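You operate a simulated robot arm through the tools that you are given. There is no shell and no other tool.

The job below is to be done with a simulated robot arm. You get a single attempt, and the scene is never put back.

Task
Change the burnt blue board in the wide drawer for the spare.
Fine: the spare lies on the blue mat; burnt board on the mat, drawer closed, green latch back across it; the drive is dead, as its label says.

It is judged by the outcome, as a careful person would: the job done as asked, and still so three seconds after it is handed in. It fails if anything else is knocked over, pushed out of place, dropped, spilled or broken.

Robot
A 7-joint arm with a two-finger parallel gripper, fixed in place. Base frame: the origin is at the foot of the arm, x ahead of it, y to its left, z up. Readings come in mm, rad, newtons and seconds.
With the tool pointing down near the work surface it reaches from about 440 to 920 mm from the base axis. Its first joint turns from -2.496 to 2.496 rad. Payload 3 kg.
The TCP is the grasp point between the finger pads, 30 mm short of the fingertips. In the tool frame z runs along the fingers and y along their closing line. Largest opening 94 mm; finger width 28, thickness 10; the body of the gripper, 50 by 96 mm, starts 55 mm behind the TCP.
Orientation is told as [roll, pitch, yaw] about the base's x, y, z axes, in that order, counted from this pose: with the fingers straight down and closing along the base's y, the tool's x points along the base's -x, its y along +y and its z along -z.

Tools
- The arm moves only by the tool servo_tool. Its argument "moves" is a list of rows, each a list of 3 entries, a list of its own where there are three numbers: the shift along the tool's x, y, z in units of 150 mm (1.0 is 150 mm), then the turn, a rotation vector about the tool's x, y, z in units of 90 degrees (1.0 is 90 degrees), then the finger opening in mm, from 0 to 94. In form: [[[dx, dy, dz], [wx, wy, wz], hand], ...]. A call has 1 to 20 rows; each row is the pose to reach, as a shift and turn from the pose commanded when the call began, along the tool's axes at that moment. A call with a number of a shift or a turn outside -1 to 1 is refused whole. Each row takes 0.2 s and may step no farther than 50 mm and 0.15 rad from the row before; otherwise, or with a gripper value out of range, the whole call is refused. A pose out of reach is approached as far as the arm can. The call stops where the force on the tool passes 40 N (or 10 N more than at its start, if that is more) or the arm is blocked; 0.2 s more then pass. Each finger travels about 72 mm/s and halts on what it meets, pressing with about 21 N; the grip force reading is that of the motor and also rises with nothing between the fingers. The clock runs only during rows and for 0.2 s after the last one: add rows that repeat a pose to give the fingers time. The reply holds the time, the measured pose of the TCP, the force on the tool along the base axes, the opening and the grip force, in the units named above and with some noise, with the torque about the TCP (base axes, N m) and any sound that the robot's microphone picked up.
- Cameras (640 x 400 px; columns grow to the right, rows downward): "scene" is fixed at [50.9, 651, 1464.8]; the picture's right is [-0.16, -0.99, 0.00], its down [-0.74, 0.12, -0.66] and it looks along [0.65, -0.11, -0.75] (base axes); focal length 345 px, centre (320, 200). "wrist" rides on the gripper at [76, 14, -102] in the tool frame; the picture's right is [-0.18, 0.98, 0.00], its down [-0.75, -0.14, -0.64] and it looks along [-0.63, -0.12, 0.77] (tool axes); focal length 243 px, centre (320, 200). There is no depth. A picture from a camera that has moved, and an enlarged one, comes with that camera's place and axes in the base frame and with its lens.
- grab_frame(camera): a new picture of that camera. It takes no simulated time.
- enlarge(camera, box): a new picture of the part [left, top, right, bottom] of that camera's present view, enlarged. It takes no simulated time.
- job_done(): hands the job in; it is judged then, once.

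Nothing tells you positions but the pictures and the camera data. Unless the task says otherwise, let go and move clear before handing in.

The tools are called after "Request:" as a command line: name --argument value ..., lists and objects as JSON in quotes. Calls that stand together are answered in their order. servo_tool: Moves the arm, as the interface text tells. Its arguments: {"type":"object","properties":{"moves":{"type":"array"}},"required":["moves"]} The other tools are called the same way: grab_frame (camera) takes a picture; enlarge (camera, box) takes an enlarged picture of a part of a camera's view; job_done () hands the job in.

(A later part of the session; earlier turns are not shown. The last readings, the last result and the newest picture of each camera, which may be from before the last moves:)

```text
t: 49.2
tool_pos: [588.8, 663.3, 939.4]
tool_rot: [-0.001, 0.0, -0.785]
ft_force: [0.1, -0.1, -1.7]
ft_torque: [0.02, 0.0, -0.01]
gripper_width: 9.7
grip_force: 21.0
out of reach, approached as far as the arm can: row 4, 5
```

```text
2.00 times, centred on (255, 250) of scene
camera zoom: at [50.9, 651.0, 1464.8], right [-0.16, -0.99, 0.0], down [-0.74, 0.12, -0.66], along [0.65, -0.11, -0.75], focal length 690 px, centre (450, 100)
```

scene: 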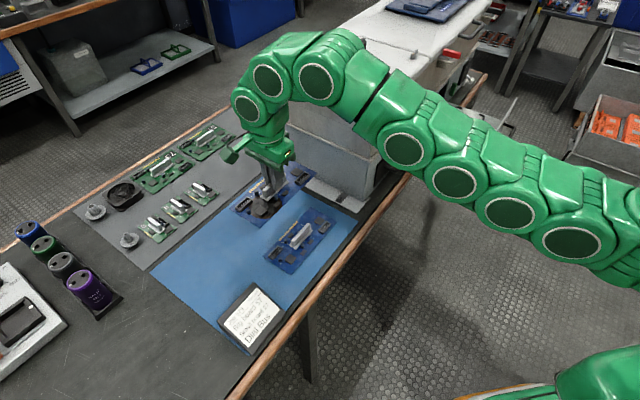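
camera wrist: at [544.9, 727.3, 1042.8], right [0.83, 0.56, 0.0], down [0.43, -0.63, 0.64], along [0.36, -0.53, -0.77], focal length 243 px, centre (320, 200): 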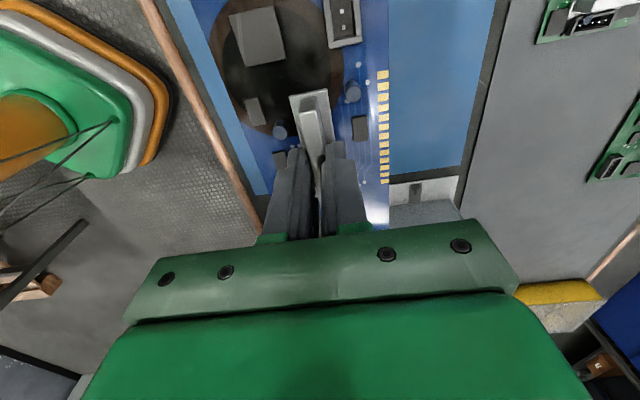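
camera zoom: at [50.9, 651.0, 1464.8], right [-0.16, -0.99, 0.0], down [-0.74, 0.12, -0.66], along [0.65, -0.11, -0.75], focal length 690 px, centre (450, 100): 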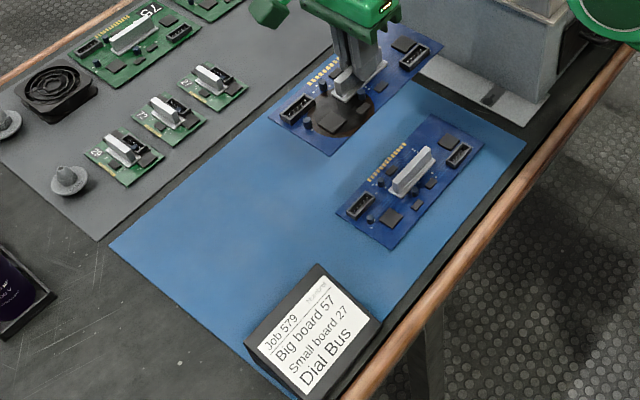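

The label block's back edge is near n≈831 and the spare's left end near s≈−132, so a spot behind the label and left of the spare is reachable. I'll set the burnt board there for now (n≈885, s≈−240); first I back off a little and move left, staying high.

Request:
servo_tool --moves '[[[0.05, -0.2, 0], [0, 0, 0], 2], [[0.2, -0.4, 0], [0, 0, 0], 2], [[0.4, -0.6, 0], [0, 0, 0], 2], [[0.7, -0.6, 0], [0, 0, 0], 2], [[1.0, -0.6, 0], [0, 0, 0], 2], [[1.0, -0.6, 0.3], [0, 0, 0], 2]]'

Request:
grab_frame --camera "wrist"

Request:
grab_frame --camera "scene"

```text
t: 50.6
tool_pos: [418.6, 705.6, 895.1]
tool_rot: [-0.002, 0.002, -0.787]
ft_force: [-0.5, 0.1, -1.6]
ft_torque: [0.0, -0.02, 0.0]
gripper_width: 9.7
grip_force: 21.2
```

```text
taken
camera wrist: at [374.5, 768.9, 998.9], right [0.83, 0.56, 0.0], down [0.43, -0.63, 0.64], along [0.36, -0.53, -0.77], focal length 243 px, centre (320, 200)
```

wrist: 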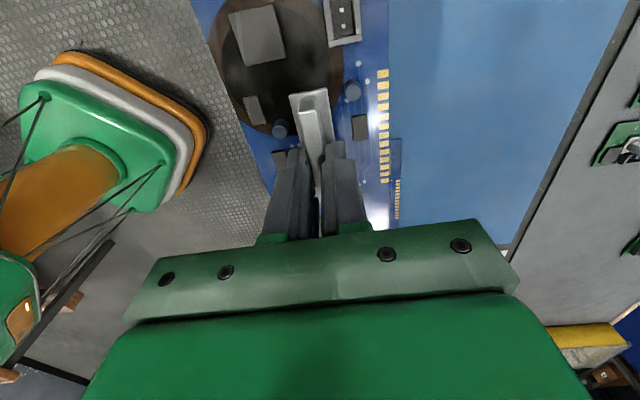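

```text
taken
```

scene: 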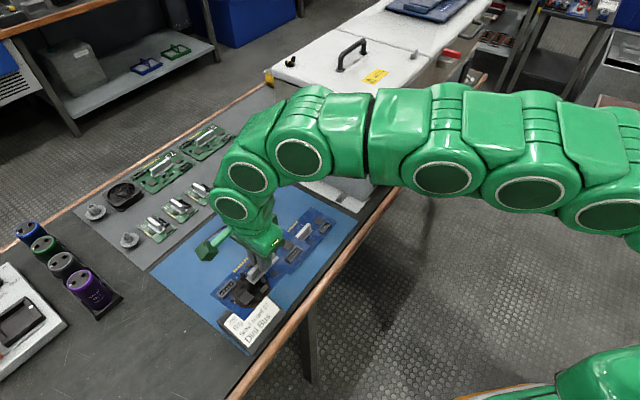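

I'll move toward the spot while descending to about 50 mm above the mat, keeping the board above the label block.

Request:
servo_tool --moves '[[[0.1, 0.15, 0], [0, 0, 0], 2], [[0.2, 0.3, 0.1], [0, 0, 0], 2], [[0.24, 0.43, 0.25], [0, 0, 0], 2], [[0.24, 0.5, 0.4], [0, 0, 0], 2], [[0.24, 0.55, 0.45], [0, 0, 0], 2]]'

Request:
grab_frame --camera "wrist"

Request:
enlarge --camera "scene" --box '[150, 190, 350, 360]'

```text
t: 51.8
tool_pos: [444.1, 777.9, 838.5]
tool_rot: [-0.001, -0.001, -0.785]
ft_force: [0.4, 0.0, -1.8]
ft_torque: [0.04, -0.02, 0.0]
gripper_width: 9.6
grip_force: 20.9
out of reach, approached as far as the arm can: row 4, 5
```

```text
taken
camera wrist: at [398.9, 841.5, 941.2], right [0.83, 0.56, 0.0], down [0.43, -0.63, 0.64], along [0.36, -0.53, -0.77], focal length 243 px, centre (320, 200)
```

wrist: 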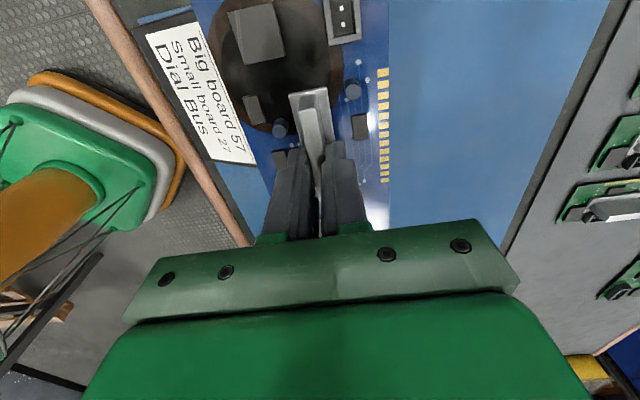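

```text
2.35 times, centred on (250, 275) of scene
camera zoom: at [50.9, 651.0, 1464.8], right [-0.16, -0.99, 0.0], down [-0.74, 0.12, -0.66], along [0.65, -0.11, -0.75], focal length 812 px, centre (485, 24)
```

zoom: 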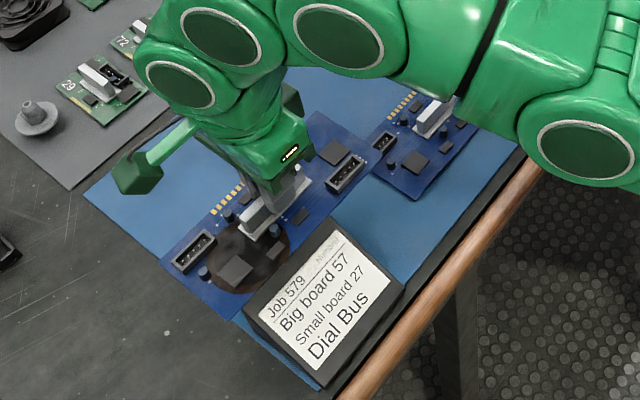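

Vertical reach tops out near 895 mm, so that spot is slightly too far. I'll instead park the burnt board temporarily on the clear bench just left of the mat, then move it to the spare's vacated place later; first I'll look at that area.

Request:
servo_tool --moves '[[[0.0, -0.2, -0.2], [0, 0, 0], 2], [[0.15, -0.4, -0.3], [0, 0, 0], 2], [[0.4, -0.593, -0.3], [0, 0, 0], 2], [[0.7, -0.593, -0.3], [0, 0, 0], 2], [[1.0, -0.593, -0.3], [0, 0, 0], 2]]'

Request:
grab_frame --camera "wrist"

Request:
grab_frame --camera "scene"

```text
t: 53.0
tool_pos: [269.4, 815.4, 882.7]
tool_rot: [0.001, -0.002, -0.784]
ft_force: [1.0, 0.3, -1.7]
ft_torque: [0.0, 0.0, -0.03]
gripper_width: 9.6
grip_force: 21.0
```

```text
taken
camera wrist: at [225.3, 880.1, 986.9], right [0.83, 0.56, 0.0], down [0.43, -0.63, 0.64], along [0.36, -0.53, -0.77], focal length 243 px, centre (320, 200)
```

wrist: 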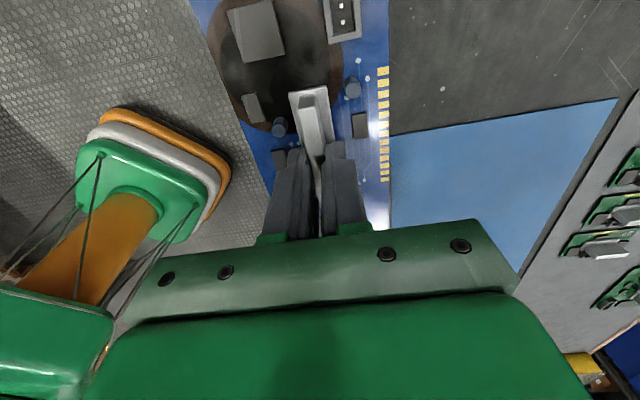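

```text
taken
```

scene: 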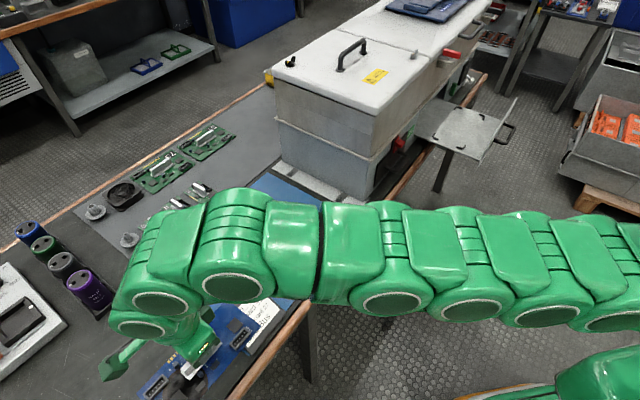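

The bench here looks clear, but part of it is outside the scene view. I'll shift toward the robot and further left to look at the exact parking spot before lowering.

Request:
servo_tool --moves '[[[0.1, -0.25, 0], [0, 0, 0], 2], [[0.25, -0.45, 0], [0, 0, 0], 2], [[0.4, -0.62, 0], [0, 0, 0], 2], [[0.55, -0.62, 0], [0, 0, 0], 2]]'

Request:
grab_frame --camera "wrist"

```text
t: 54.0
tool_pos: [150.1, 811.5, 885.3]
tool_rot: [-0.001, -0.001, -0.785]
ft_force: [0.4, 0.1, -1.1]
ft_torque: [-0.04, -0.01, 0.01]
gripper_width: 9.7
grip_force: 20.8
```

```text
taken
camera wrist: at [105.7, 875.6, 988.8], right [0.83, 0.56, 0.0], down [0.43, -0.63, 0.64], along [0.36, -0.53, -0.77], focal length 243 px, centre (320, 200)
```

wrist: 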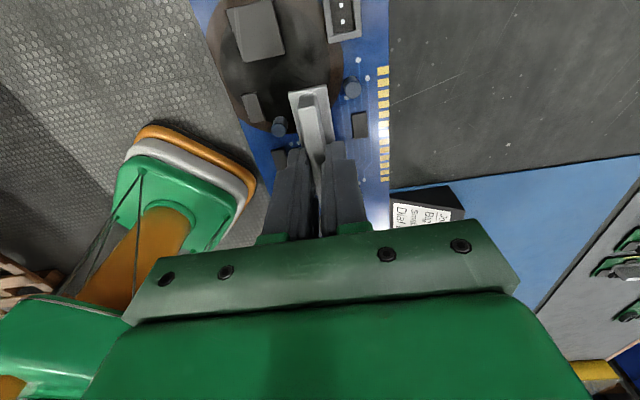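

The parking area is clear bench. I'll move over it and descend to just above the surface.

Request:
servo_tool --moves '[[[-0.1, 0.22, 0], [0, 0, 0], 2], [[-0.2, 0.44, 0.05], [0, 0, 0], 2], [[-0.298, 0.64, 0.2], [0, 0, 0], 2], [[-0.298, 0.64, 0.4], [0, 0, 0], 2], [[-0.298, 0.64, 0.55], [0, 0, 0], 2], [[-0.298, 0.64, 0.66], [0, 0, 0], 2]]'

Request:
grab_frame --camera "wrist"

Request:
enlarge --camera "scene" --box '[60, 250, 300, 400]'

```text
t: 55.4
tool_pos: [249.3, 850.6, 784.3]
tool_rot: [0.001, 0.0, -0.786]
ft_force: [0.5, 0.6, -1.7]
ft_torque: [-0.03, 0.01, -0.01]
gripper_width: 9.6
grip_force: 21.1
```

```text
taken
camera wrist: at [205.9, 915.0, 887.7], right [0.83, 0.56, 0.0], down [0.43, -0.63, 0.64], along [0.36, -0.53, -0.77], focal length 243 px, centre (320, 200)
```

wrist: 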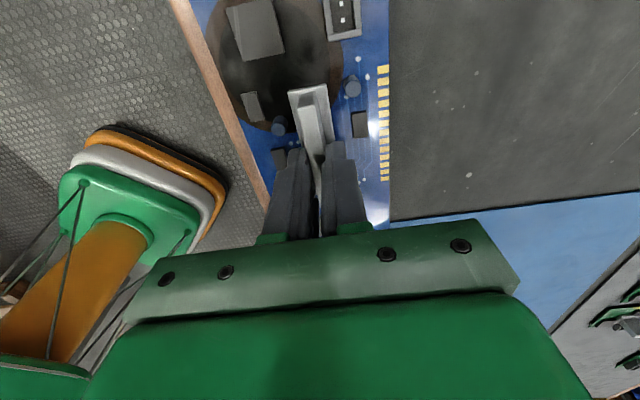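

```text
2.67 times, centred on (180, 325) of scene
camera zoom: at [50.9, 651.0, 1464.8], right [-0.16, -0.99, 0.0], down [-0.74, 0.12, -0.66], along [0.65, -0.11, -0.75], focal length 920 px, centre (693, -133)
```

zoom: 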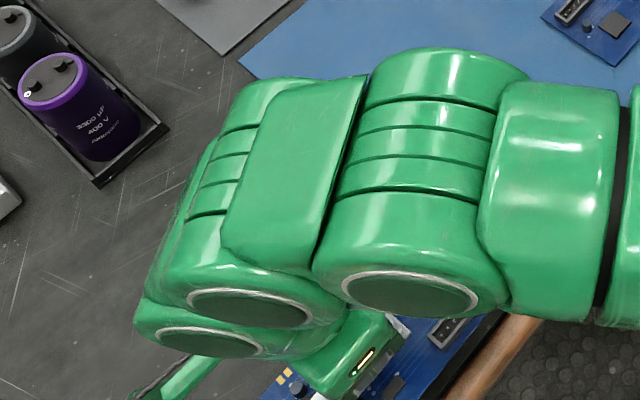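

The board hovers about 10 mm above the bench, near the wooden edge. I'll nudge it a bit inward and lower in small steps, watching for contact force.

Request:
servo_tool --moves '[[[-0.01, 0.053, 0], [0, 0, 0], 2], [[-0.01, 0.053, 0.03], [0, 0, 0], 2], [[-0.01, 0.053, 0.045], [0, 0, 0], 2]]'

Request:
enlarge --camera "wrist" --box '[160, 0, 440, 240]'

```text
t: 56.2
tool_pos: [255.9, 850.2, 780.4]
tool_rot: [-0.002, 0.0, -0.785]
ft_force: [-0.8, 0.4, -2.0]
ft_torque: [0.02, 0.0, 0.02]
gripper_width: 9.6
grip_force: 21.5
out of reach, approached as far as the arm can: row 1, 2, 3
```

```text
1.67 times, centred on (300, 120) of wrist
camera zoom: at [211.9, 913.6, 883.8], right [0.83, 0.56, 0.0], down [0.43, -0.63, 0.64], along [0.36, -0.53, -0.77], focal length 404 px, centre (353, 333)
```

zoom: 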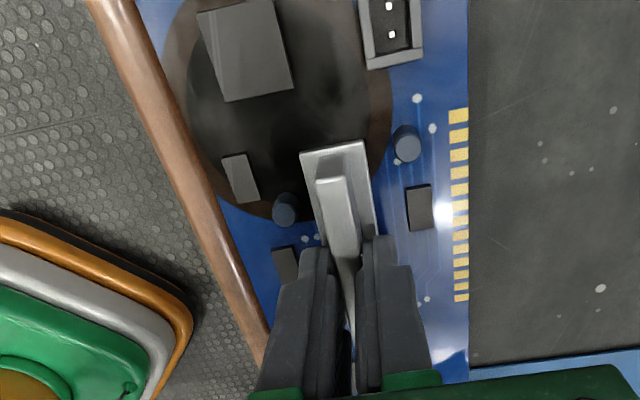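

The board now sits just inside the wooden edge at the arm's reach limit. I'll continue lowering in small steps.

Request:
servo_tool --moves '[[[0, 0, 0.013], [0, 0, 0], 2], [[0, 0, 0.026], [0, 0, 0], 2]]'

Request:
servo_tool --moves '[[[0, 0, 0.013], [0, 0, 0], 2]]'

Request:
servo_tool --moves '[[[0, 0, 0.013], [0, 0, 0], 2]]'

```text
t: 56.8
tool_pos: [257.5, 849.4, 778.3]
tool_rot: [-0.003, -0.001, -0.784]
ft_force: [-0.2, -0.2, -1.5]
ft_torque: [0.01, 0.0, 0.01]
gripper_width: 9.8
grip_force: 21.3
```

```text
t: 57.2
tool_pos: [256.9, 848.0, 774.4]
tool_rot: [-0.002, 0.0, -0.786]
ft_force: [0.0, 0.4, -1.8]
ft_torque: [-0.01, -0.01, -0.02]
gripper_width: 9.5
grip_force: 21.1
```

```text
t: 57.6
tool_pos: [256.4, 847.8, 773.4]
tool_rot: [-0.002, 0.001, -0.786]
ft_force: [0.1, -0.2, -1.4]
ft_torque: [0.01, -0.01, -0.01]
gripper_width: 9.7
grip_force: 21.4
```

No contact yet. I'll keep lowering in 2 mm steps.

Request:
servo_tool --moves '[[[0, 0, 0.013], [0, 0, 0], 2]]'

Request:
servo_tool --moves '[[[0, 0, 0.013], [0, 0, 0], 2]]'

Request:
servo_tool --moves '[[[0, 0, 0.013], [0, 0, 0], 2]]'

Request:
enlarge --camera "wrist" --box '[160, 0, 440, 240]'

```text
t: 58.0
tool_pos: [256.3, 849.6, 771.7]
tool_rot: [-0.001, 0.0, -0.785]
ft_force: [-1.0, -0.3, -1.4]
ft_torque: [-0.01, -0.04, 0.01]
gripper_width: 9.7
grip_force: 20.8
```

```text
t: 58.4
tool_pos: [257.5, 850.1, 769.6]
tool_rot: [0.001, 0.0, -0.785]
ft_force: [0.4, 0.1, -1.7]
ft_torque: [0.05, 0.01, 0.0]
gripper_width: 9.7
grip_force: 21.5
```

```text
t: 58.8
tool_pos: [257.1, 849.4, 769.4]
tool_rot: [0.0, -0.001, -0.786]
ft_force: [0.4, -1.6, 4.9]
ft_torque: [-0.49, -0.45, -0.01]
gripper_width: 9.5
grip_force: 21.2
```

```text
1.67 times, centred on (300, 120) of wrist
camera zoom: at [212.5, 913.6, 872.7], right [0.83, 0.56, 0.0], down [0.43, -0.63, 0.64], along [0.36, -0.53, -0.77], focal length 404 px, centre (353, 333)
```

zoom: 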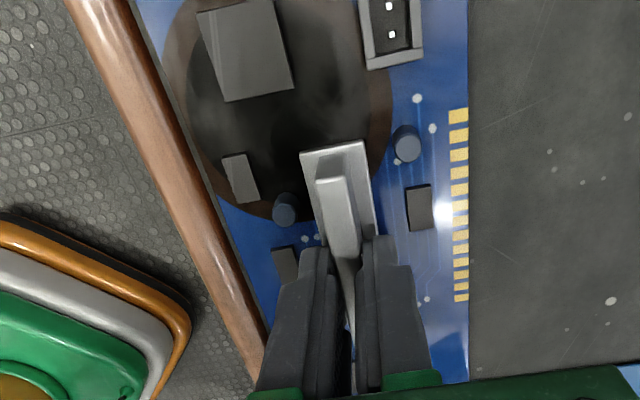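

Contact felt at z≈769 (right end first, probably the mat's edge). I'll ease down one more millimetre and release gently.

Request:
servo_tool --moves '[[[0, 0, 0.009], [0, 0, 0], 2]]'

Request:
servo_tool --moves '[[[0, 0, 0], [0, 0, 0], 12], [[0, 0, 0], [0, 0, 0], 18], [[0, 0, 0], [0, 0, 0], 26], [[0, 0, 0], [0, 0, 0], 34]]'

Request:
enlarge --camera "wrist" --box '[160, 0, 440, 240]'

```text
t: 59.2
tool_pos: [256.4, 850.3, 767.9]
tool_rot: [0.0, 0.001, -0.785]
ft_force: [1.7, -1.6, 3.6]
ft_torque: [-0.51, -0.46, -0.03]
gripper_width: 9.6
grip_force: 21.2
```

```text
t: 60.2
tool_pos: [255.4, 850.4, 766.8]
tool_rot: [-0.001, 0.001, -0.784]
ft_force: [0.7, 0.1, 0.2]
ft_torque: [-0.01, -0.01, -0.01]
gripper_width: 33.8
grip_force: 0.1
```

```text
1.67 times, centred on (300, 120) of wrist
camera zoom: at [211.9, 913.9, 870.8], right [0.83, 0.56, 0.0], down [0.43, -0.63, 0.64], along [0.36, -0.53, -0.77], focal length 404 px, centre (353, 333)
```

zoom: 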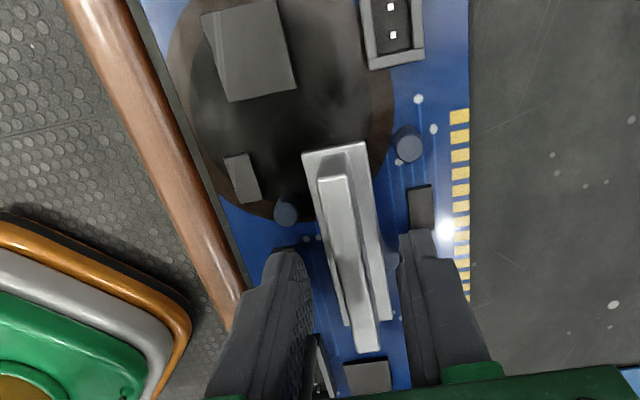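

The burnt board is parked. I'll rise straight up and travel over to the spare.

Request:
servo_tool --moves '[[[0, 0, -0.15], [0, 0, 0], 34], [[0, 0, -0.4], [0, 0, 0], 34], [[0, 0, -0.65], [0, 0, 0], 34], [[0, 0, -0.85], [0, 0, 0], 36], [[-0.3, 0.05, -0.85], [0, 0, 0], 36], [[-0.6, 0.1, -0.85], [0, 0, 0], 36], [[-0.8, 0.15, -0.85], [0, 0, 0], 36], [[-1.0, 0.2, -0.85], [0, 0, 0], 36]]'

Request:
servo_tool --moves '[[[-0.25, 0, 0], [0, 0, 0], 36], [[-0.5, 0, 0], [0, 0, 0], 36], [[-0.75, 0, 0], [0, 0, 0], 36], [[-1.0, 0, 0], [0, 0, 0], 36]]'

Request:
grab_frame --camera "wrist"

Request:
grab_frame --camera "scene"

```text
t: 62.0
tool_pos: [381.8, 764.9, 895.6]
tool_rot: [0.002, 0.003, -0.786]
ft_force: [-0.3, 0.1, -0.1]
ft_torque: [0.0, 0.0, -0.01]
gripper_width: 35.8
grip_force: 0.0
out of reach, approached as far as the arm can: row 2, 3, 4
```

```text
t: 63.0
tool_pos: [489.3, 659.3, 888.9]
tool_rot: [0.0, -0.001, -0.785]
ft_force: [0.0, 0.1, -0.2]
ft_torque: [0.0, -0.05, -0.01]
gripper_width: 35.9
grip_force: 0.1
```

```text
taken
camera wrist: at [445.3, 723.6, 992.8], right [0.82, 0.57, 0.0], down [0.43, -0.63, 0.64], along [0.36, -0.53, -0.77], focal length 243 px, centre (320, 200)
```

wrist: 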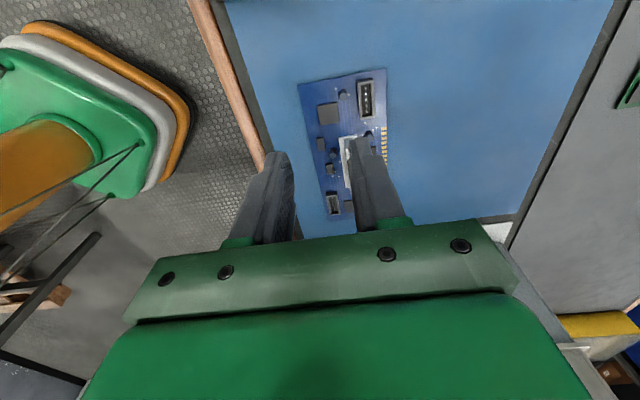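

```text
taken
```

scene: 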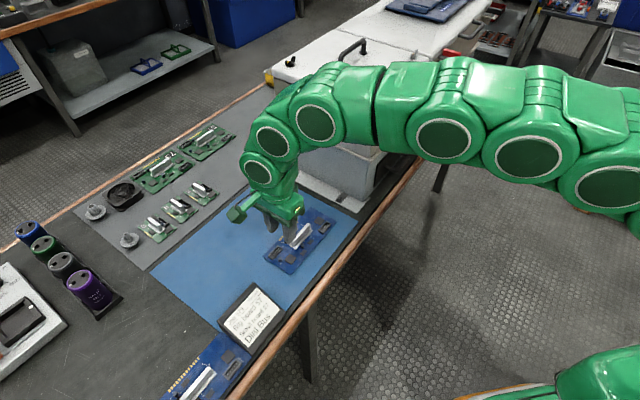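

I'm above and left of the spare. I'll zoom to find its exact position and angle.

Request:
enlarge --camera "wrist" --box '[270, 50, 430, 240]'

Request:
enlarge --camera "scene" --box '[250, 190, 350, 280]'

```text
2.11 times, centred on (350, 145) of wrist
camera zoom: at [445.3, 723.6, 992.8], right [0.82, 0.57, 0.0], down [0.43, -0.63, 0.64], along [0.36, -0.53, -0.77], focal length 511 px, centre (257, 316)
```

zoom: 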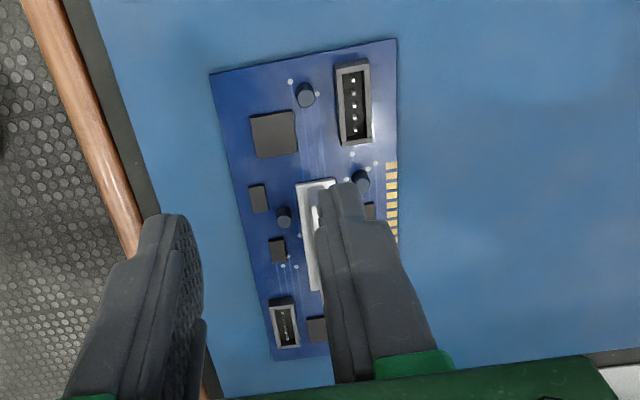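

```text
4.44 times, centred on (300, 235) of scene
camera zoom: at [50.9, 651.0, 1464.8], right [-0.16, -0.99, 0.0], down [-0.74, 0.12, -0.66], along [0.65, -0.11, -0.75], focal length 1533 px, centre (409, 44)
```

zoom: 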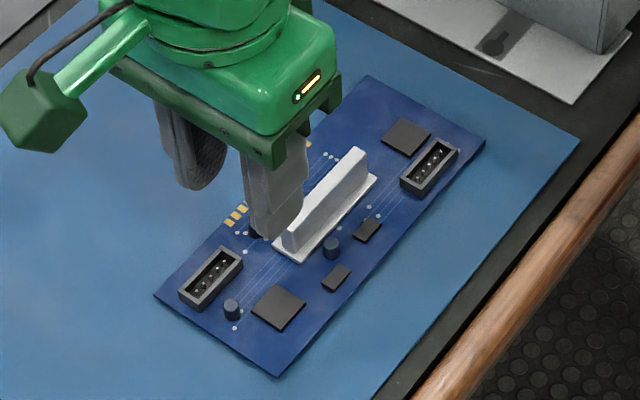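

The spare is centred near n≈835, s≈−35 and squarely aligned. I'll hover over its fin and check alignment.

Request:
servo_tool --moves '[[[-0.2, 0.05, 0], [0, 0, 0], 36], [[-0.4, 0.1, 0], [0, 0, 0], 36], [[-0.57, 0.153, 0], [0, 0, 0], 36], [[-0.57, 0.153, 0.2], [0, 0, 0], 36], [[-0.57, 0.153, 0.4], [0, 0, 0], 36]]'

Request:
grab_frame --camera "wrist"

Request:
enlarge --camera "wrist" --box '[240, 0, 420, 200]'

Request:
enlarge --camera "scene" --box '[250, 190, 350, 280]'

```text
t: 64.2
tool_pos: [565.2, 614.5, 833.5]
tool_rot: [0.0, 0.0, -0.786]
ft_force: [-1.0, -1.2, 0.6]
ft_torque: [0.02, -0.02, -0.01]
gripper_width: 36.0
grip_force: 0.0
```

```text
taken
camera wrist: at [521.3, 678.4, 936.4], right [0.83, 0.56, 0.0], down [0.43, -0.63, 0.64], along [0.36, -0.53, -0.77], focal length 243 px, centre (320, 200)
```

wrist: 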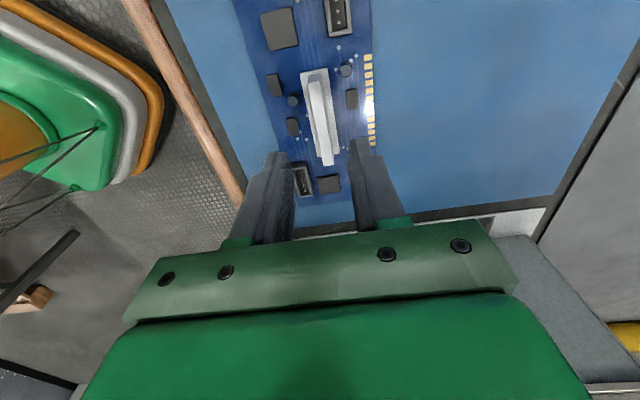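

```text
2.00 times, centred on (330, 100) of wrist
camera zoom: at [521.3, 678.4, 936.4], right [0.83, 0.56, 0.0], down [0.43, -0.63, 0.64], along [0.36, -0.53, -0.77], focal length 485 px, centre (300, 400)
```

zoom: 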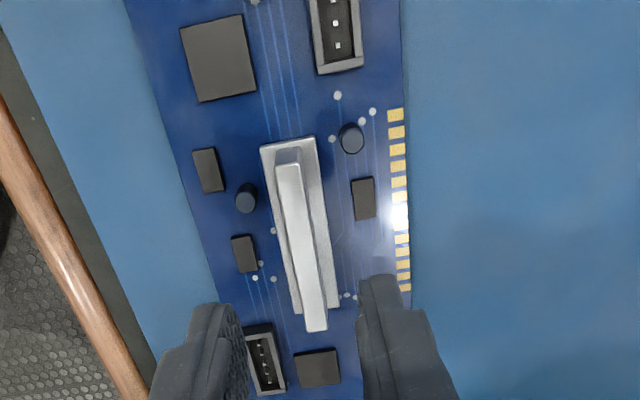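

```text
4.44 times, centred on (300, 235) of scene
camera zoom: at [50.9, 651.0, 1464.8], right [-0.16, -0.99, 0.0], down [-0.74, 0.12, -0.66], along [0.65, -0.11, -0.75], focal length 1533 px, centre (409, 44)
```

zoom: 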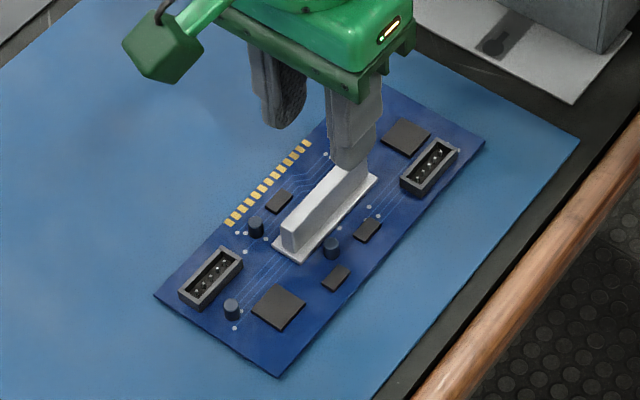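

Alignment matches the grip I used on the burnt board. I'll lower to the same relative height around the spare's fin.

Request:
servo_tool --moves '[[[0, 0.007, 0.15], [0, 0, 0], 34], [[0, 0.007, 0.28], [0, 0, 0], 34], [[0, 0.007, 0.36], [0, 0, 0], 34], [[0, 0.007, 0.42], [0, 0, 0], 34]]'

Request:
enlarge --camera "wrist" --box '[220, 40, 440, 240]'

Request:
enlarge --camera "scene" --box '[250, 190, 350, 280]'

```text
t: 65.2
tool_pos: [568.2, 615.6, 770.8]
tool_rot: [0.0, 0.001, -0.786]
ft_force: [0.9, 0.3, -0.1]
ft_torque: [-0.02, 0.01, 0.0]
gripper_width: 34.0
grip_force: 0.1
```

```text
2.00 times, centred on (330, 140) of wrist
camera zoom: at [523.2, 680.1, 873.7], right [0.83, 0.56, 0.0], down [0.43, -0.63, 0.64], along [0.36, -0.53, -0.77], focal length 485 px, centre (300, 320)
```

zoom: 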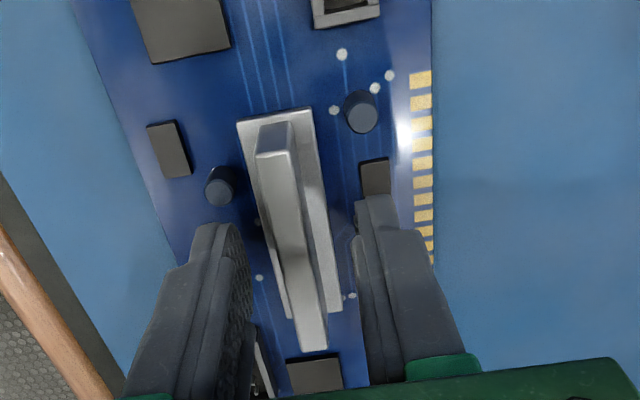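

```text
4.44 times, centred on (300, 235) of scene
camera zoom: at [50.9, 651.0, 1464.8], right [-0.16, -0.99, 0.0], down [-0.74, 0.12, -0.66], along [0.65, -0.11, -0.75], focal length 1533 px, centre (409, 44)
```

zoom: 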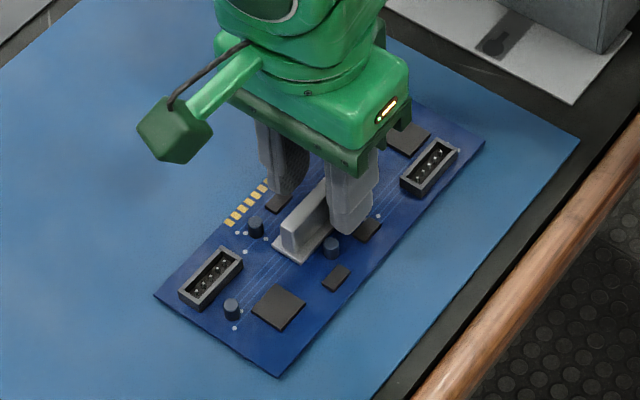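

The spare's fin is between the fingers. A tiny correction, then I'll close on it.

Request:
servo_tool --moves '[[[-0.013, -0.008, 0.003], [0, 0, 0], 34], [[-0.013, -0.008, 0.003], [0, 0, 0], 20], [[-0.013, -0.008, 0.003], [0, 0, 0], 8], [[-0.013, -0.008, 0.003], [0, 0, 0], 2], [[-0.013, -0.008, 0.003], [0, 0, 0], 2], [[-0.013, -0.008, 0.003], [0, 0, 0], 2]]'

Request:
enlarge --camera "wrist" --box '[220, 40, 440, 240]'

```text
t: 66.6
tool_pos: [568.8, 613.8, 770.3]
tool_rot: [0.0, 0.001, -0.785]
ft_force: [1.1, 2.6, 2.4]
ft_torque: [0.08, -0.04, -0.06]
gripper_width: 9.7
grip_force: 21.0
```

```text
2.00 times, centred on (330, 140) of wrist
camera zoom: at [523.4, 677.3, 873.2], right [0.83, 0.56, 0.0], down [0.43, -0.63, 0.64], along [0.36, -0.53, -0.77], focal length 485 px, centre (300, 320)
```

zoom: 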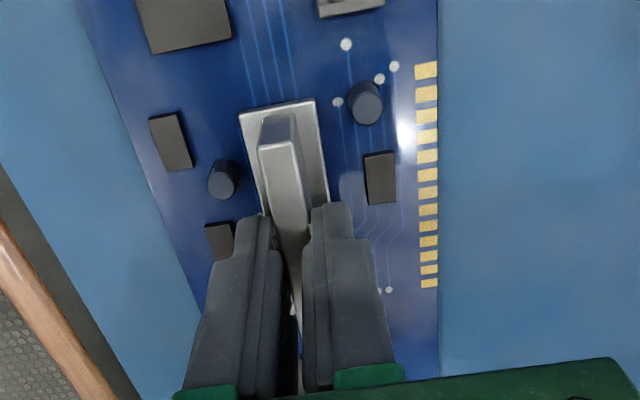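

The grip matches the one on the burnt board almost exactly. I'll lift the spare and back away from the bench before travelling right.

Request:
servo_tool --moves '[[[0, 0, -0.05], [0, 0, 0], 2], [[0, 0, -0.12], [0, 0, 0], 2], [[0, 0, -0.3], [0, 0, 0], 2], [[0, 0, -0.55], [0, 0, 0], 2], [[0, 0, -0.8], [0, 0, 0], 2], [[0, -0.1, -1.0], [0, 0, 0], 2], [[0, -0.4, -1.0], [0, 0, 0], 2], [[0, -0.7, -1.0], [0, 0, 0], 2], [[0, -1.0, -1.0], [0, 0, 0], 2]]'

Request:
grab_frame --camera "wrist"

Request:
grab_frame --camera "scene"

```text
t: 68.6
tool_pos: [464.2, 505.9, 921.1]
tool_rot: [0.001, 0.0, -0.788]
ft_force: [-0.9, 0.5, -1.8]
ft_torque: [-0.01, -0.01, 0.0]
gripper_width: 9.6
grip_force: 21.0
```

```text
taken
camera wrist: at [419.3, 569.6, 1024.7], right [0.83, 0.56, 0.0], down [0.43, -0.63, 0.64], along [0.36, -0.53, -0.77], focal length 243 px, centre (320, 200)
```

wrist: 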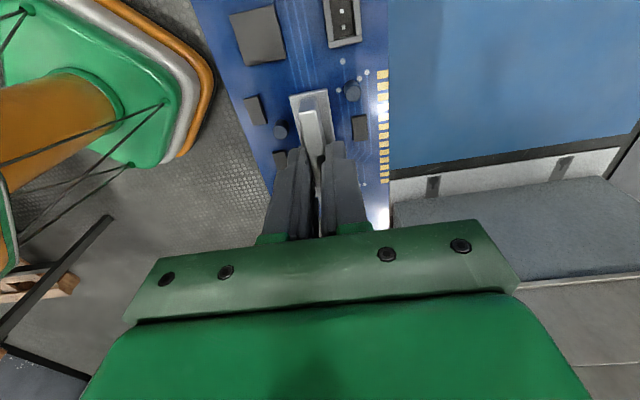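

```text
taken
```

scene: 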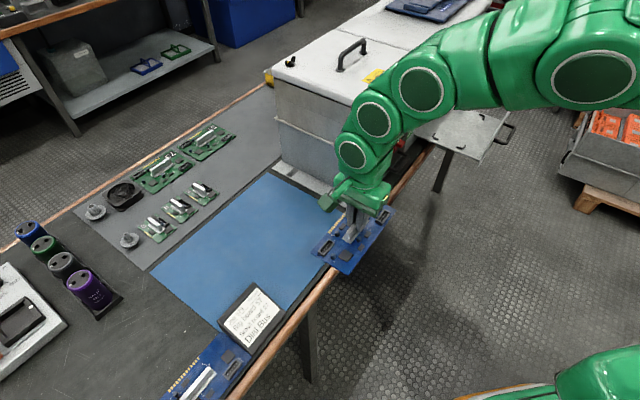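

The spare hangs level. I'll back off a bit more, then travel right along the cabinet front.

Request:
servo_tool --moves '[[[0, -0.22, -0.1], [0, 0, 0], 2], [[0, -0.44, -0.1], [0, 0, 0], 2], [[-0.2, -0.44, -0.1], [0, 0, 0], 2], [[-0.45, -0.44, -0.1], [0, 0, 0], 2], [[-0.7, -0.44, -0.1], [0, 0, 0], 2], [[-0.95, -0.44, -0.1], [0, 0, 0], 2]]'

Request:
servo_tool --moves '[[[-0.25, 0, 0], [0, 0, 0], 2], [[-0.5, 0, 0], [0, 0, 0], 2], [[-0.75, 0, 0], [0, 0, 0], 2], [[-1.0, 0, 0], [0, 0, 0], 2]]'

Request:
servo_tool --moves '[[[-0.25, 0, 0], [0, 0, 0], 2], [[-0.5, 0, 0], [0, 0, 0], 2], [[-0.75, 0, 0], [0, 0, 0], 2], [[-1.0, 0, 0], [0, 0, 0], 2]]'

Request:
servo_tool --moves '[[[-0.25, 0, 0], [0, 0, 0], 2], [[-0.5, 0, 0], [0, 0, 0], 2], [[-0.75, 0, 0], [0, 0, 0], 2], [[-1.0, 0, 0], [0, 0, 0], 2]]'

Request:
grab_frame --camera "wrist"

Request:
enlarge --camera "scene" --box '[380, 50, 540, 170]'

```text
t: 70.0
tool_pos: [516.8, 357.9, 935.4]
tool_rot: [-0.001, -0.001, -0.785]
ft_force: [0.2, 0.4, -1.8]
ft_torque: [0.02, 0.02, -0.01]
gripper_width: 9.5
grip_force: 21.0
```

```text
t: 71.0
tool_pos: [623.7, 255.0, 933.4]
tool_rot: [-0.001, -0.001, -0.787]
ft_force: [-0.4, -1.1, -1.6]
ft_torque: [-0.01, -0.01, -0.04]
gripper_width: 9.7
grip_force: 21.4
```

```text
t: 72.0
tool_pos: [731.3, 146.8, 933.5]
tool_rot: [-0.001, 0.001, -0.784]
ft_force: [0.3, -0.4, -2.1]
ft_torque: [0.01, -0.03, -0.01]
gripper_width: 9.6
grip_force: 21.1
```

```text
t: 73.0
tool_pos: [833.7, 40.8, 934.8]
tool_rot: [-0.002, -0.001, -0.785]
ft_force: [0.5, 0.1, -1.4]
ft_torque: [0.01, 0.0, 0.0]
gripper_width: 9.5
grip_force: 21.1
```

```text
taken
camera wrist: at [789.8, 105.2, 1037.3], right [0.83, 0.56, 0.0], down [0.43, -0.63, 0.64], along [0.36, -0.53, -0.77], focal length 243 px, centre (320, 200)
```

wrist: 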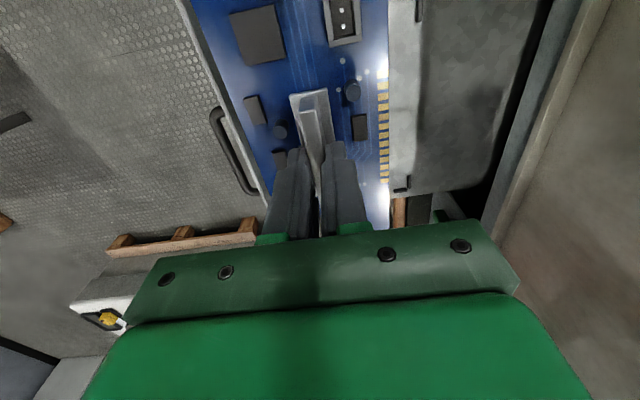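

```text
3.33 times, centred on (460, 110) of scene
camera zoom: at [50.9, 651.0, 1464.8], right [-0.16, -0.99, 0.0], down [-0.74, 0.12, -0.66], along [0.65, -0.11, -0.75], focal length 1150 px, centre (-147, 500)
```

zoom: 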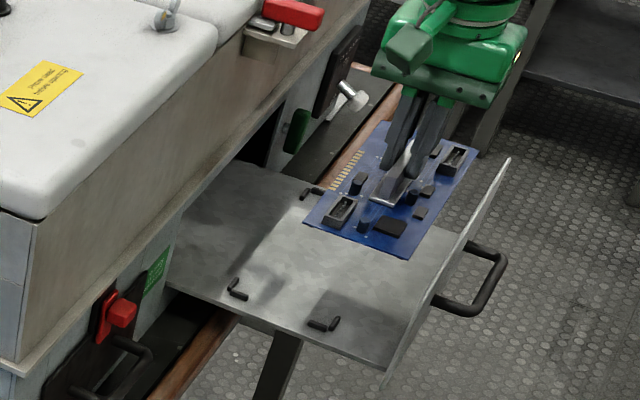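

The four corner holders are empty and visible, and the spare is near. I'll move over the holders and down to about 50 mm above the seat.

Request:
servo_tool --moves '[[[-0.13, 0.15, 0], [0, 0, 0], 2], [[-0.267, 0.293, 0], [0, 0, 0], 2], [[-0.267, 0.293, 0.2], [0, 0, 0], 2], [[-0.267, 0.293, 0.4], [0, 0, 0], 2], [[-0.267, 0.293, 0.46], [0, 0, 0], 2]]'

Request:
grab_frame --camera "wrist"

Request:
enlarge --camera "scene" --box '[430, 80, 500, 135]'

```text
t: 74.2
tool_pos: [892.6, 41.9, 867.1]
tool_rot: [-0.001, -0.001, -0.783]
ft_force: [0.0, 0.0, -1.1]
ft_torque: [0.01, -0.02, -0.01]
gripper_width: 9.4
grip_force: 21.5
```

```text
taken
camera wrist: at [848.6, 106.0, 970.0], right [0.83, 0.56, 0.0], down [0.43, -0.63, 0.64], along [0.36, -0.53, -0.77], focal length 243 px, centre (320, 200)
```

wrist: 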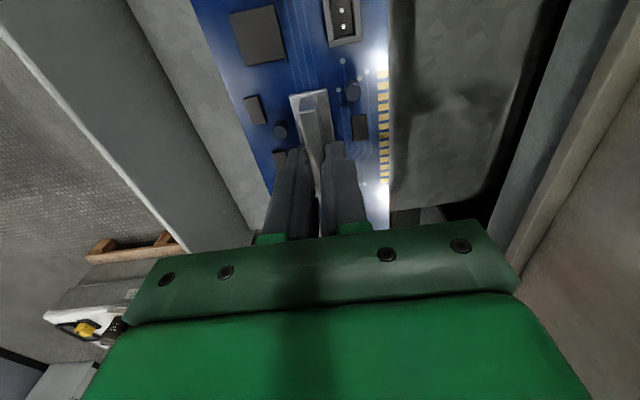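

```text
7.27 times, centred on (465, 108) of scene
camera zoom: at [50.9, 651.0, 1464.8], right [-0.16, -0.99, 0.0], down [-0.74, 0.12, -0.66], along [0.65, -0.11, -0.75], focal length 2509 px, centre (-734, 873)
```

zoom: 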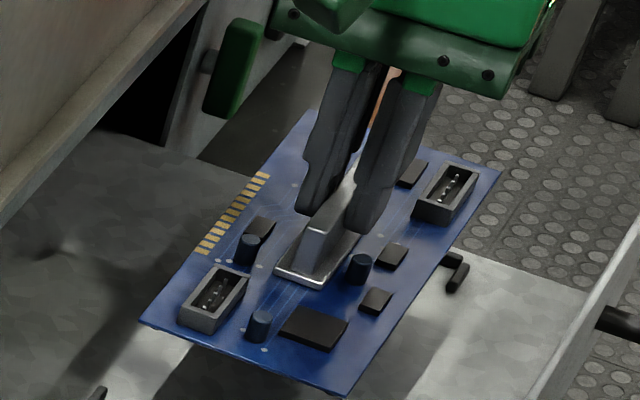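

Nearly above the seat. I'll lower to the same height where I photographed the burnt board just after lifting, to compare the pictures.

Request:
servo_tool --moves '[[[0.005, 0.004, 0.09], [0, 0, 0], 2], [[0.005, 0.004, 0.173], [0, 0, 0], 2], [[0.005, 0.004, 0.173], [0, 0, 0], 2]]'

Request:
grab_frame --camera "wrist"

Request:
enlarge --camera "scene" --box '[430, 80, 500, 135]'

```text
t: 75.0
tool_pos: [893.6, 43.5, 839.7]
tool_rot: [0.001, 0.001, -0.785]
ft_force: [0.7, 0.2, -2.2]
ft_torque: [0.02, -0.02, -0.01]
gripper_width: 9.8
grip_force: 20.8
```

```text
taken
camera wrist: at [849.2, 106.9, 942.0], right [0.83, 0.56, 0.0], down [0.43, -0.63, 0.64], along [0.36, -0.53, -0.77], focal length 243 px, centre (320, 200)
```

wrist: 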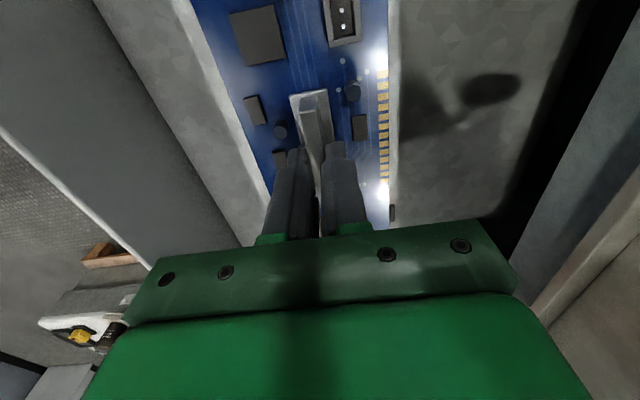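

```text
7.27 times, centred on (465, 108) of scene
camera zoom: at [50.9, 651.0, 1464.8], right [-0.16, -0.99, 0.0], down [-0.74, 0.12, -0.66], along [0.65, -0.11, -0.75], focal length 2509 px, centre (-734, 873)
```

zoom: 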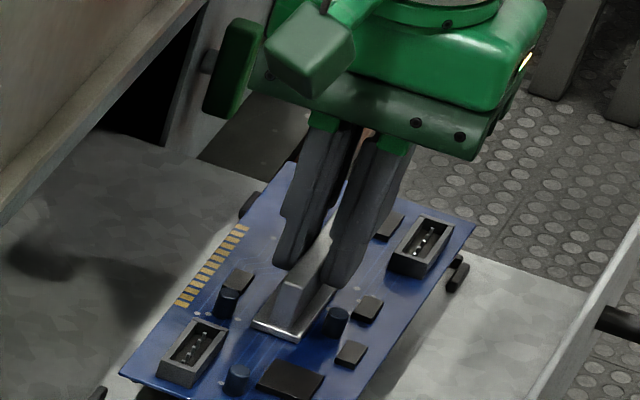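

The spare's picture matches the burnt board's just after it was lifted, holder for holder. I'll lower it into the holders, slowing near the seat and watching the force.

Request:
servo_tool --moves '[[[0, 0, 0.04], [0, 0, 0], 2], [[0, 0, 0.08], [0, 0, 0], 2], [[0, 0, 0.11], [0, 0, 0], 2], [[0, 0, 0.13], [0, 0, 0], 2]]'

Request:
enlarge --camera "scene" --box '[430, 85, 500, 150]'

Request:
grab_frame --camera "wrist"

```text
t: 76.0
tool_pos: [892.6, 43.8, 821.5]
tool_rot: [0.0, -0.001, -0.786]
ft_force: [2.8, 1.5, 7.5]
ft_torque: [-0.11, 0.22, -0.01]
gripper_width: 9.7
grip_force: 20.9
```

```text
6.15 times, centred on (465, 118) of scene
camera zoom: at [50.9, 651.0, 1464.8], right [-0.16, -0.99, 0.0], down [-0.74, 0.12, -0.66], along [0.65, -0.11, -0.75], focal length 2123 px, centre (-572, 708)
```

zoom: 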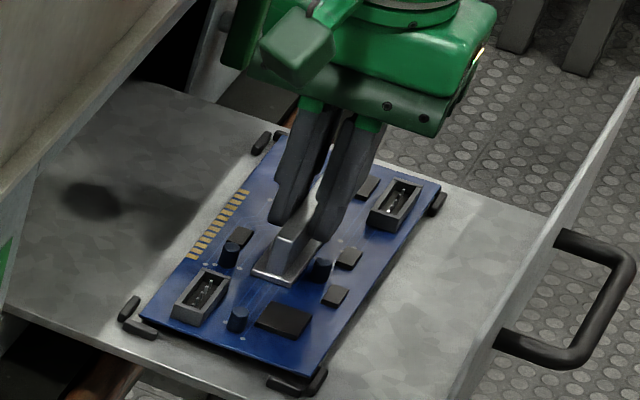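

```text
taken
camera wrist: at [848.3, 108.3, 924.7], right [0.83, 0.56, 0.0], down [0.43, -0.63, 0.64], along [0.36, -0.53, -0.77], focal length 243 px, centre (320, 200)
```

wrist: 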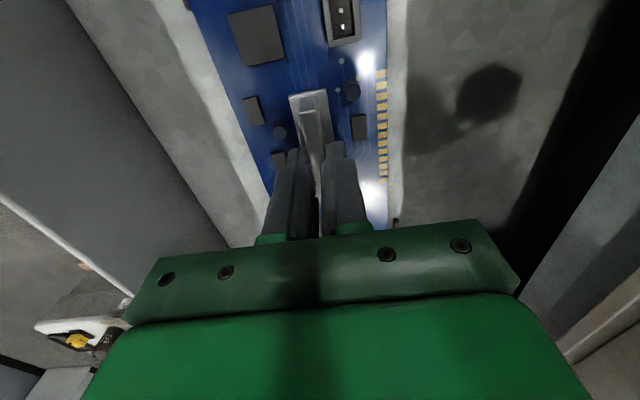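

It touched about 5 mm too high: the front edge seems to be on the front holders. I'll lift slightly and zoom in on the corners to find the needed correction.

Request:
servo_tool --moves '[[[0, 0, -0.02], [0, 0, 0], 2], [[0, 0, -0.035], [0, 0, 0], 2]]'

Request:
enlarge --camera "scene" --box '[432, 118, 472, 148]'

Request:
enlarge --camera "scene" --box '[450, 96, 490, 126]'

Request:
enlarge --camera "wrist" --box '[180, 0, 440, 240]'

```text
t: 76.6
tool_pos: [894.2, 44.1, 825.0]
tool_rot: [-0.001, 0.0, -0.785]
ft_force: [0.0, -1.0, -0.9]
ft_torque: [0.01, -0.02, -0.02]
gripper_width: 9.7
grip_force: 21.0
```

```text
13.33 times, centred on (452, 133) of scene
camera zoom: at [50.9, 651.0, 1464.8], right [-0.16, -0.99, 0.0], down [-0.74, 0.12, -0.66], along [0.65, -0.11, -0.75], focal length 4600 px, centre (-1440, 1093)
```

zoom: 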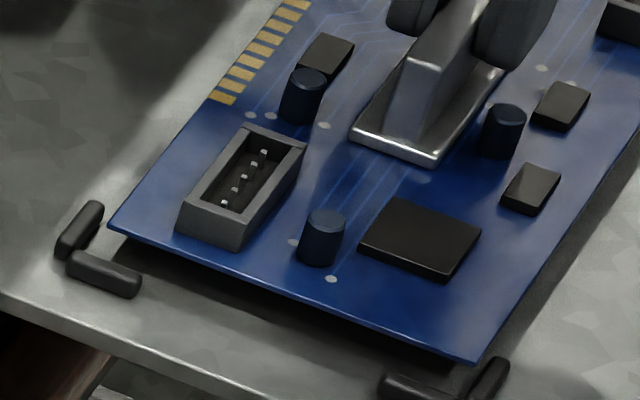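

```text
13.33 times, centred on (470, 111) of scene
camera zoom: at [50.9, 651.0, 1464.8], right [-0.16, -0.99, 0.0], down [-0.74, 0.12, -0.66], along [0.65, -0.11, -0.75], focal length 4600 px, centre (-1680, 1387)
```

zoom: 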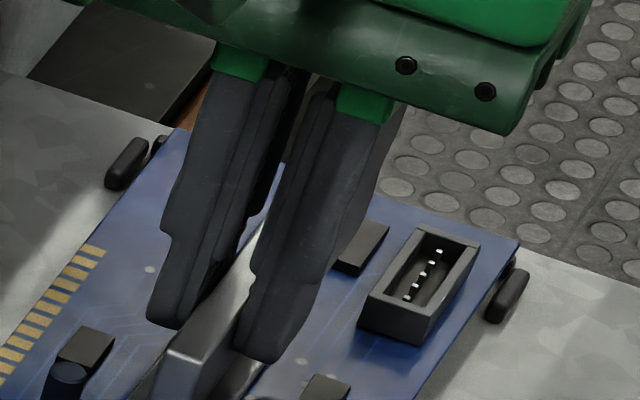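

```text
1.67 times, centred on (310, 120) of wrist
camera zoom: at [849.0, 107.8, 928.8], right [0.83, 0.56, 0.0], down [0.43, -0.63, 0.64], along [0.36, -0.53, -0.77], focal length 404 px, centre (337, 333)
```

zoom: 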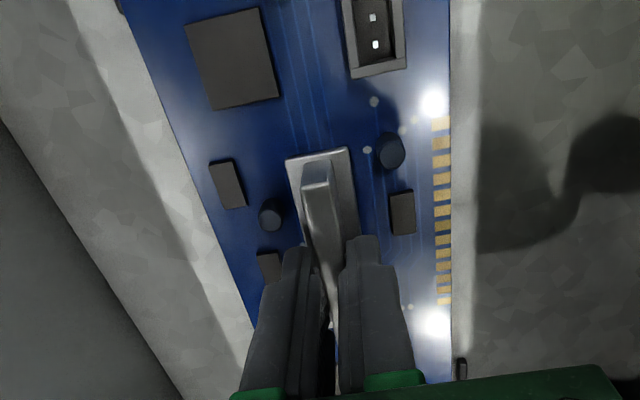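

The board sits about 3–4 mm too far toward the front relative to the holders. I'll shift it back by about 3.5 mm and lower again.

Request:
servo_tool --moves '[[[0.002, 0.023, 0], [0, 0, 0], 2], [[0.002, 0.023, 0.02], [0, 0, 0], 2], [[0.002, 0.023, 0.035], [0, 0, 0], 2]]'

Request:
servo_tool --moves '[[[0, 0, 0.012], [0, 0, 0], 2]]'

Request:
enlarge --camera "scene" --box '[432, 118, 472, 148]'

```text
t: 77.4
tool_pos: [895.6, 45.5, 819.8]
tool_rot: [-0.001, -0.001, -0.787]
ft_force: [0.6, 0.8, -1.6]
ft_torque: [-0.02, -0.01, 0.01]
gripper_width: 9.7
grip_force: 20.7
```

```text
t: 77.8
tool_pos: [893.8, 45.9, 818.7]
tool_rot: [0.0, 0.0, -0.787]
ft_force: [-0.2, -0.9, -1.0]
ft_torque: [0.0, 0.01, -0.02]
gripper_width: 9.6
grip_force: 20.8
```

```text
13.33 times, centred on (452, 133) of scene
camera zoom: at [50.9, 651.0, 1464.8], right [-0.16, -0.99, 0.0], down [-0.74, 0.12, -0.66], along [0.65, -0.11, -0.75], focal length 4600 px, centre (-1440, 1093)
```

zoom: 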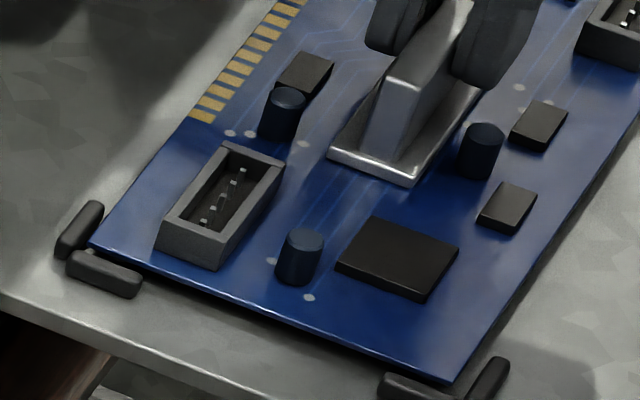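

No contact now and the corners line up inside the holders. I'll continue down in small steps.

Request:
servo_tool --moves '[[[0, 0, 0.012], [0, 0, 0], 2]]'

Request:
servo_tool --moves '[[[0, 0, 0.01], [0, 0, 0], 2]]'

Request:
enlarge --camera "scene" --box '[432, 118, 472, 148]'

Request:
enlarge --camera "scene" --box '[450, 96, 490, 126]'

```text
t: 78.2
tool_pos: [895.0, 46.8, 815.7]
tool_rot: [0.001, -0.002, -0.785]
ft_force: [0.6, -0.5, 0.8]
ft_torque: [-0.01, -0.09, 0.0]
gripper_width: 9.6
grip_force: 21.1
```

```text
t: 78.6
tool_pos: [896.9, 47.7, 816.1]
tool_rot: [-0.002, 0.0, -0.786]
ft_force: [-2.7, 2.8, 14.7]
ft_torque: [0.09, 0.09, -0.02]
gripper_width: 9.6
grip_force: 21.2
```

```text
13.33 times, centred on (452, 133) of scene
camera zoom: at [50.9, 651.0, 1464.8], right [-0.16, -0.99, 0.0], down [-0.74, 0.12, -0.66], along [0.65, -0.11, -0.75], focal length 4600 px, centre (-1440, 1093)
```

zoom: 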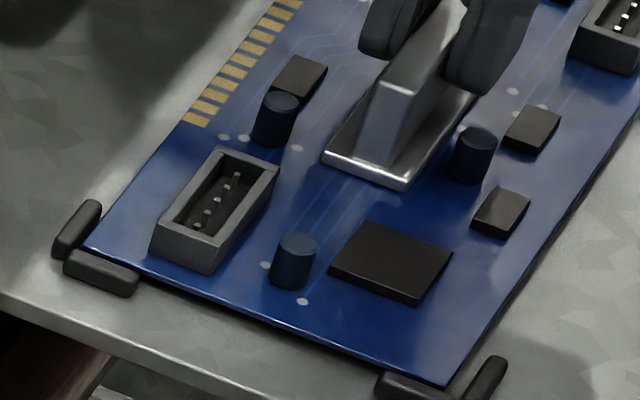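

```text
13.33 times, centred on (470, 111) of scene
camera zoom: at [50.9, 651.0, 1464.8], right [-0.16, -0.99, 0.0], down [-0.74, 0.12, -0.66], along [0.65, -0.11, -0.75], focal length 4600 px, centre (-1680, 1387)
```

zoom: 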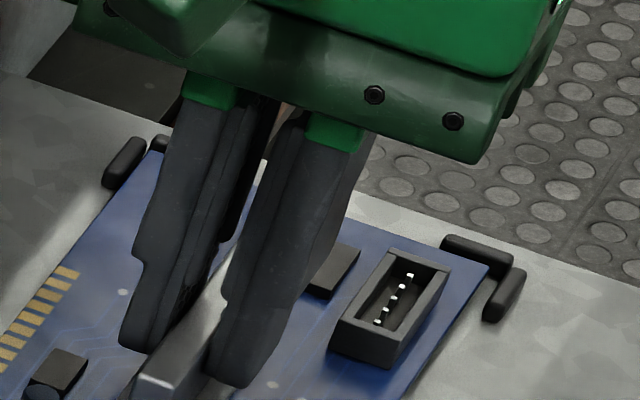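

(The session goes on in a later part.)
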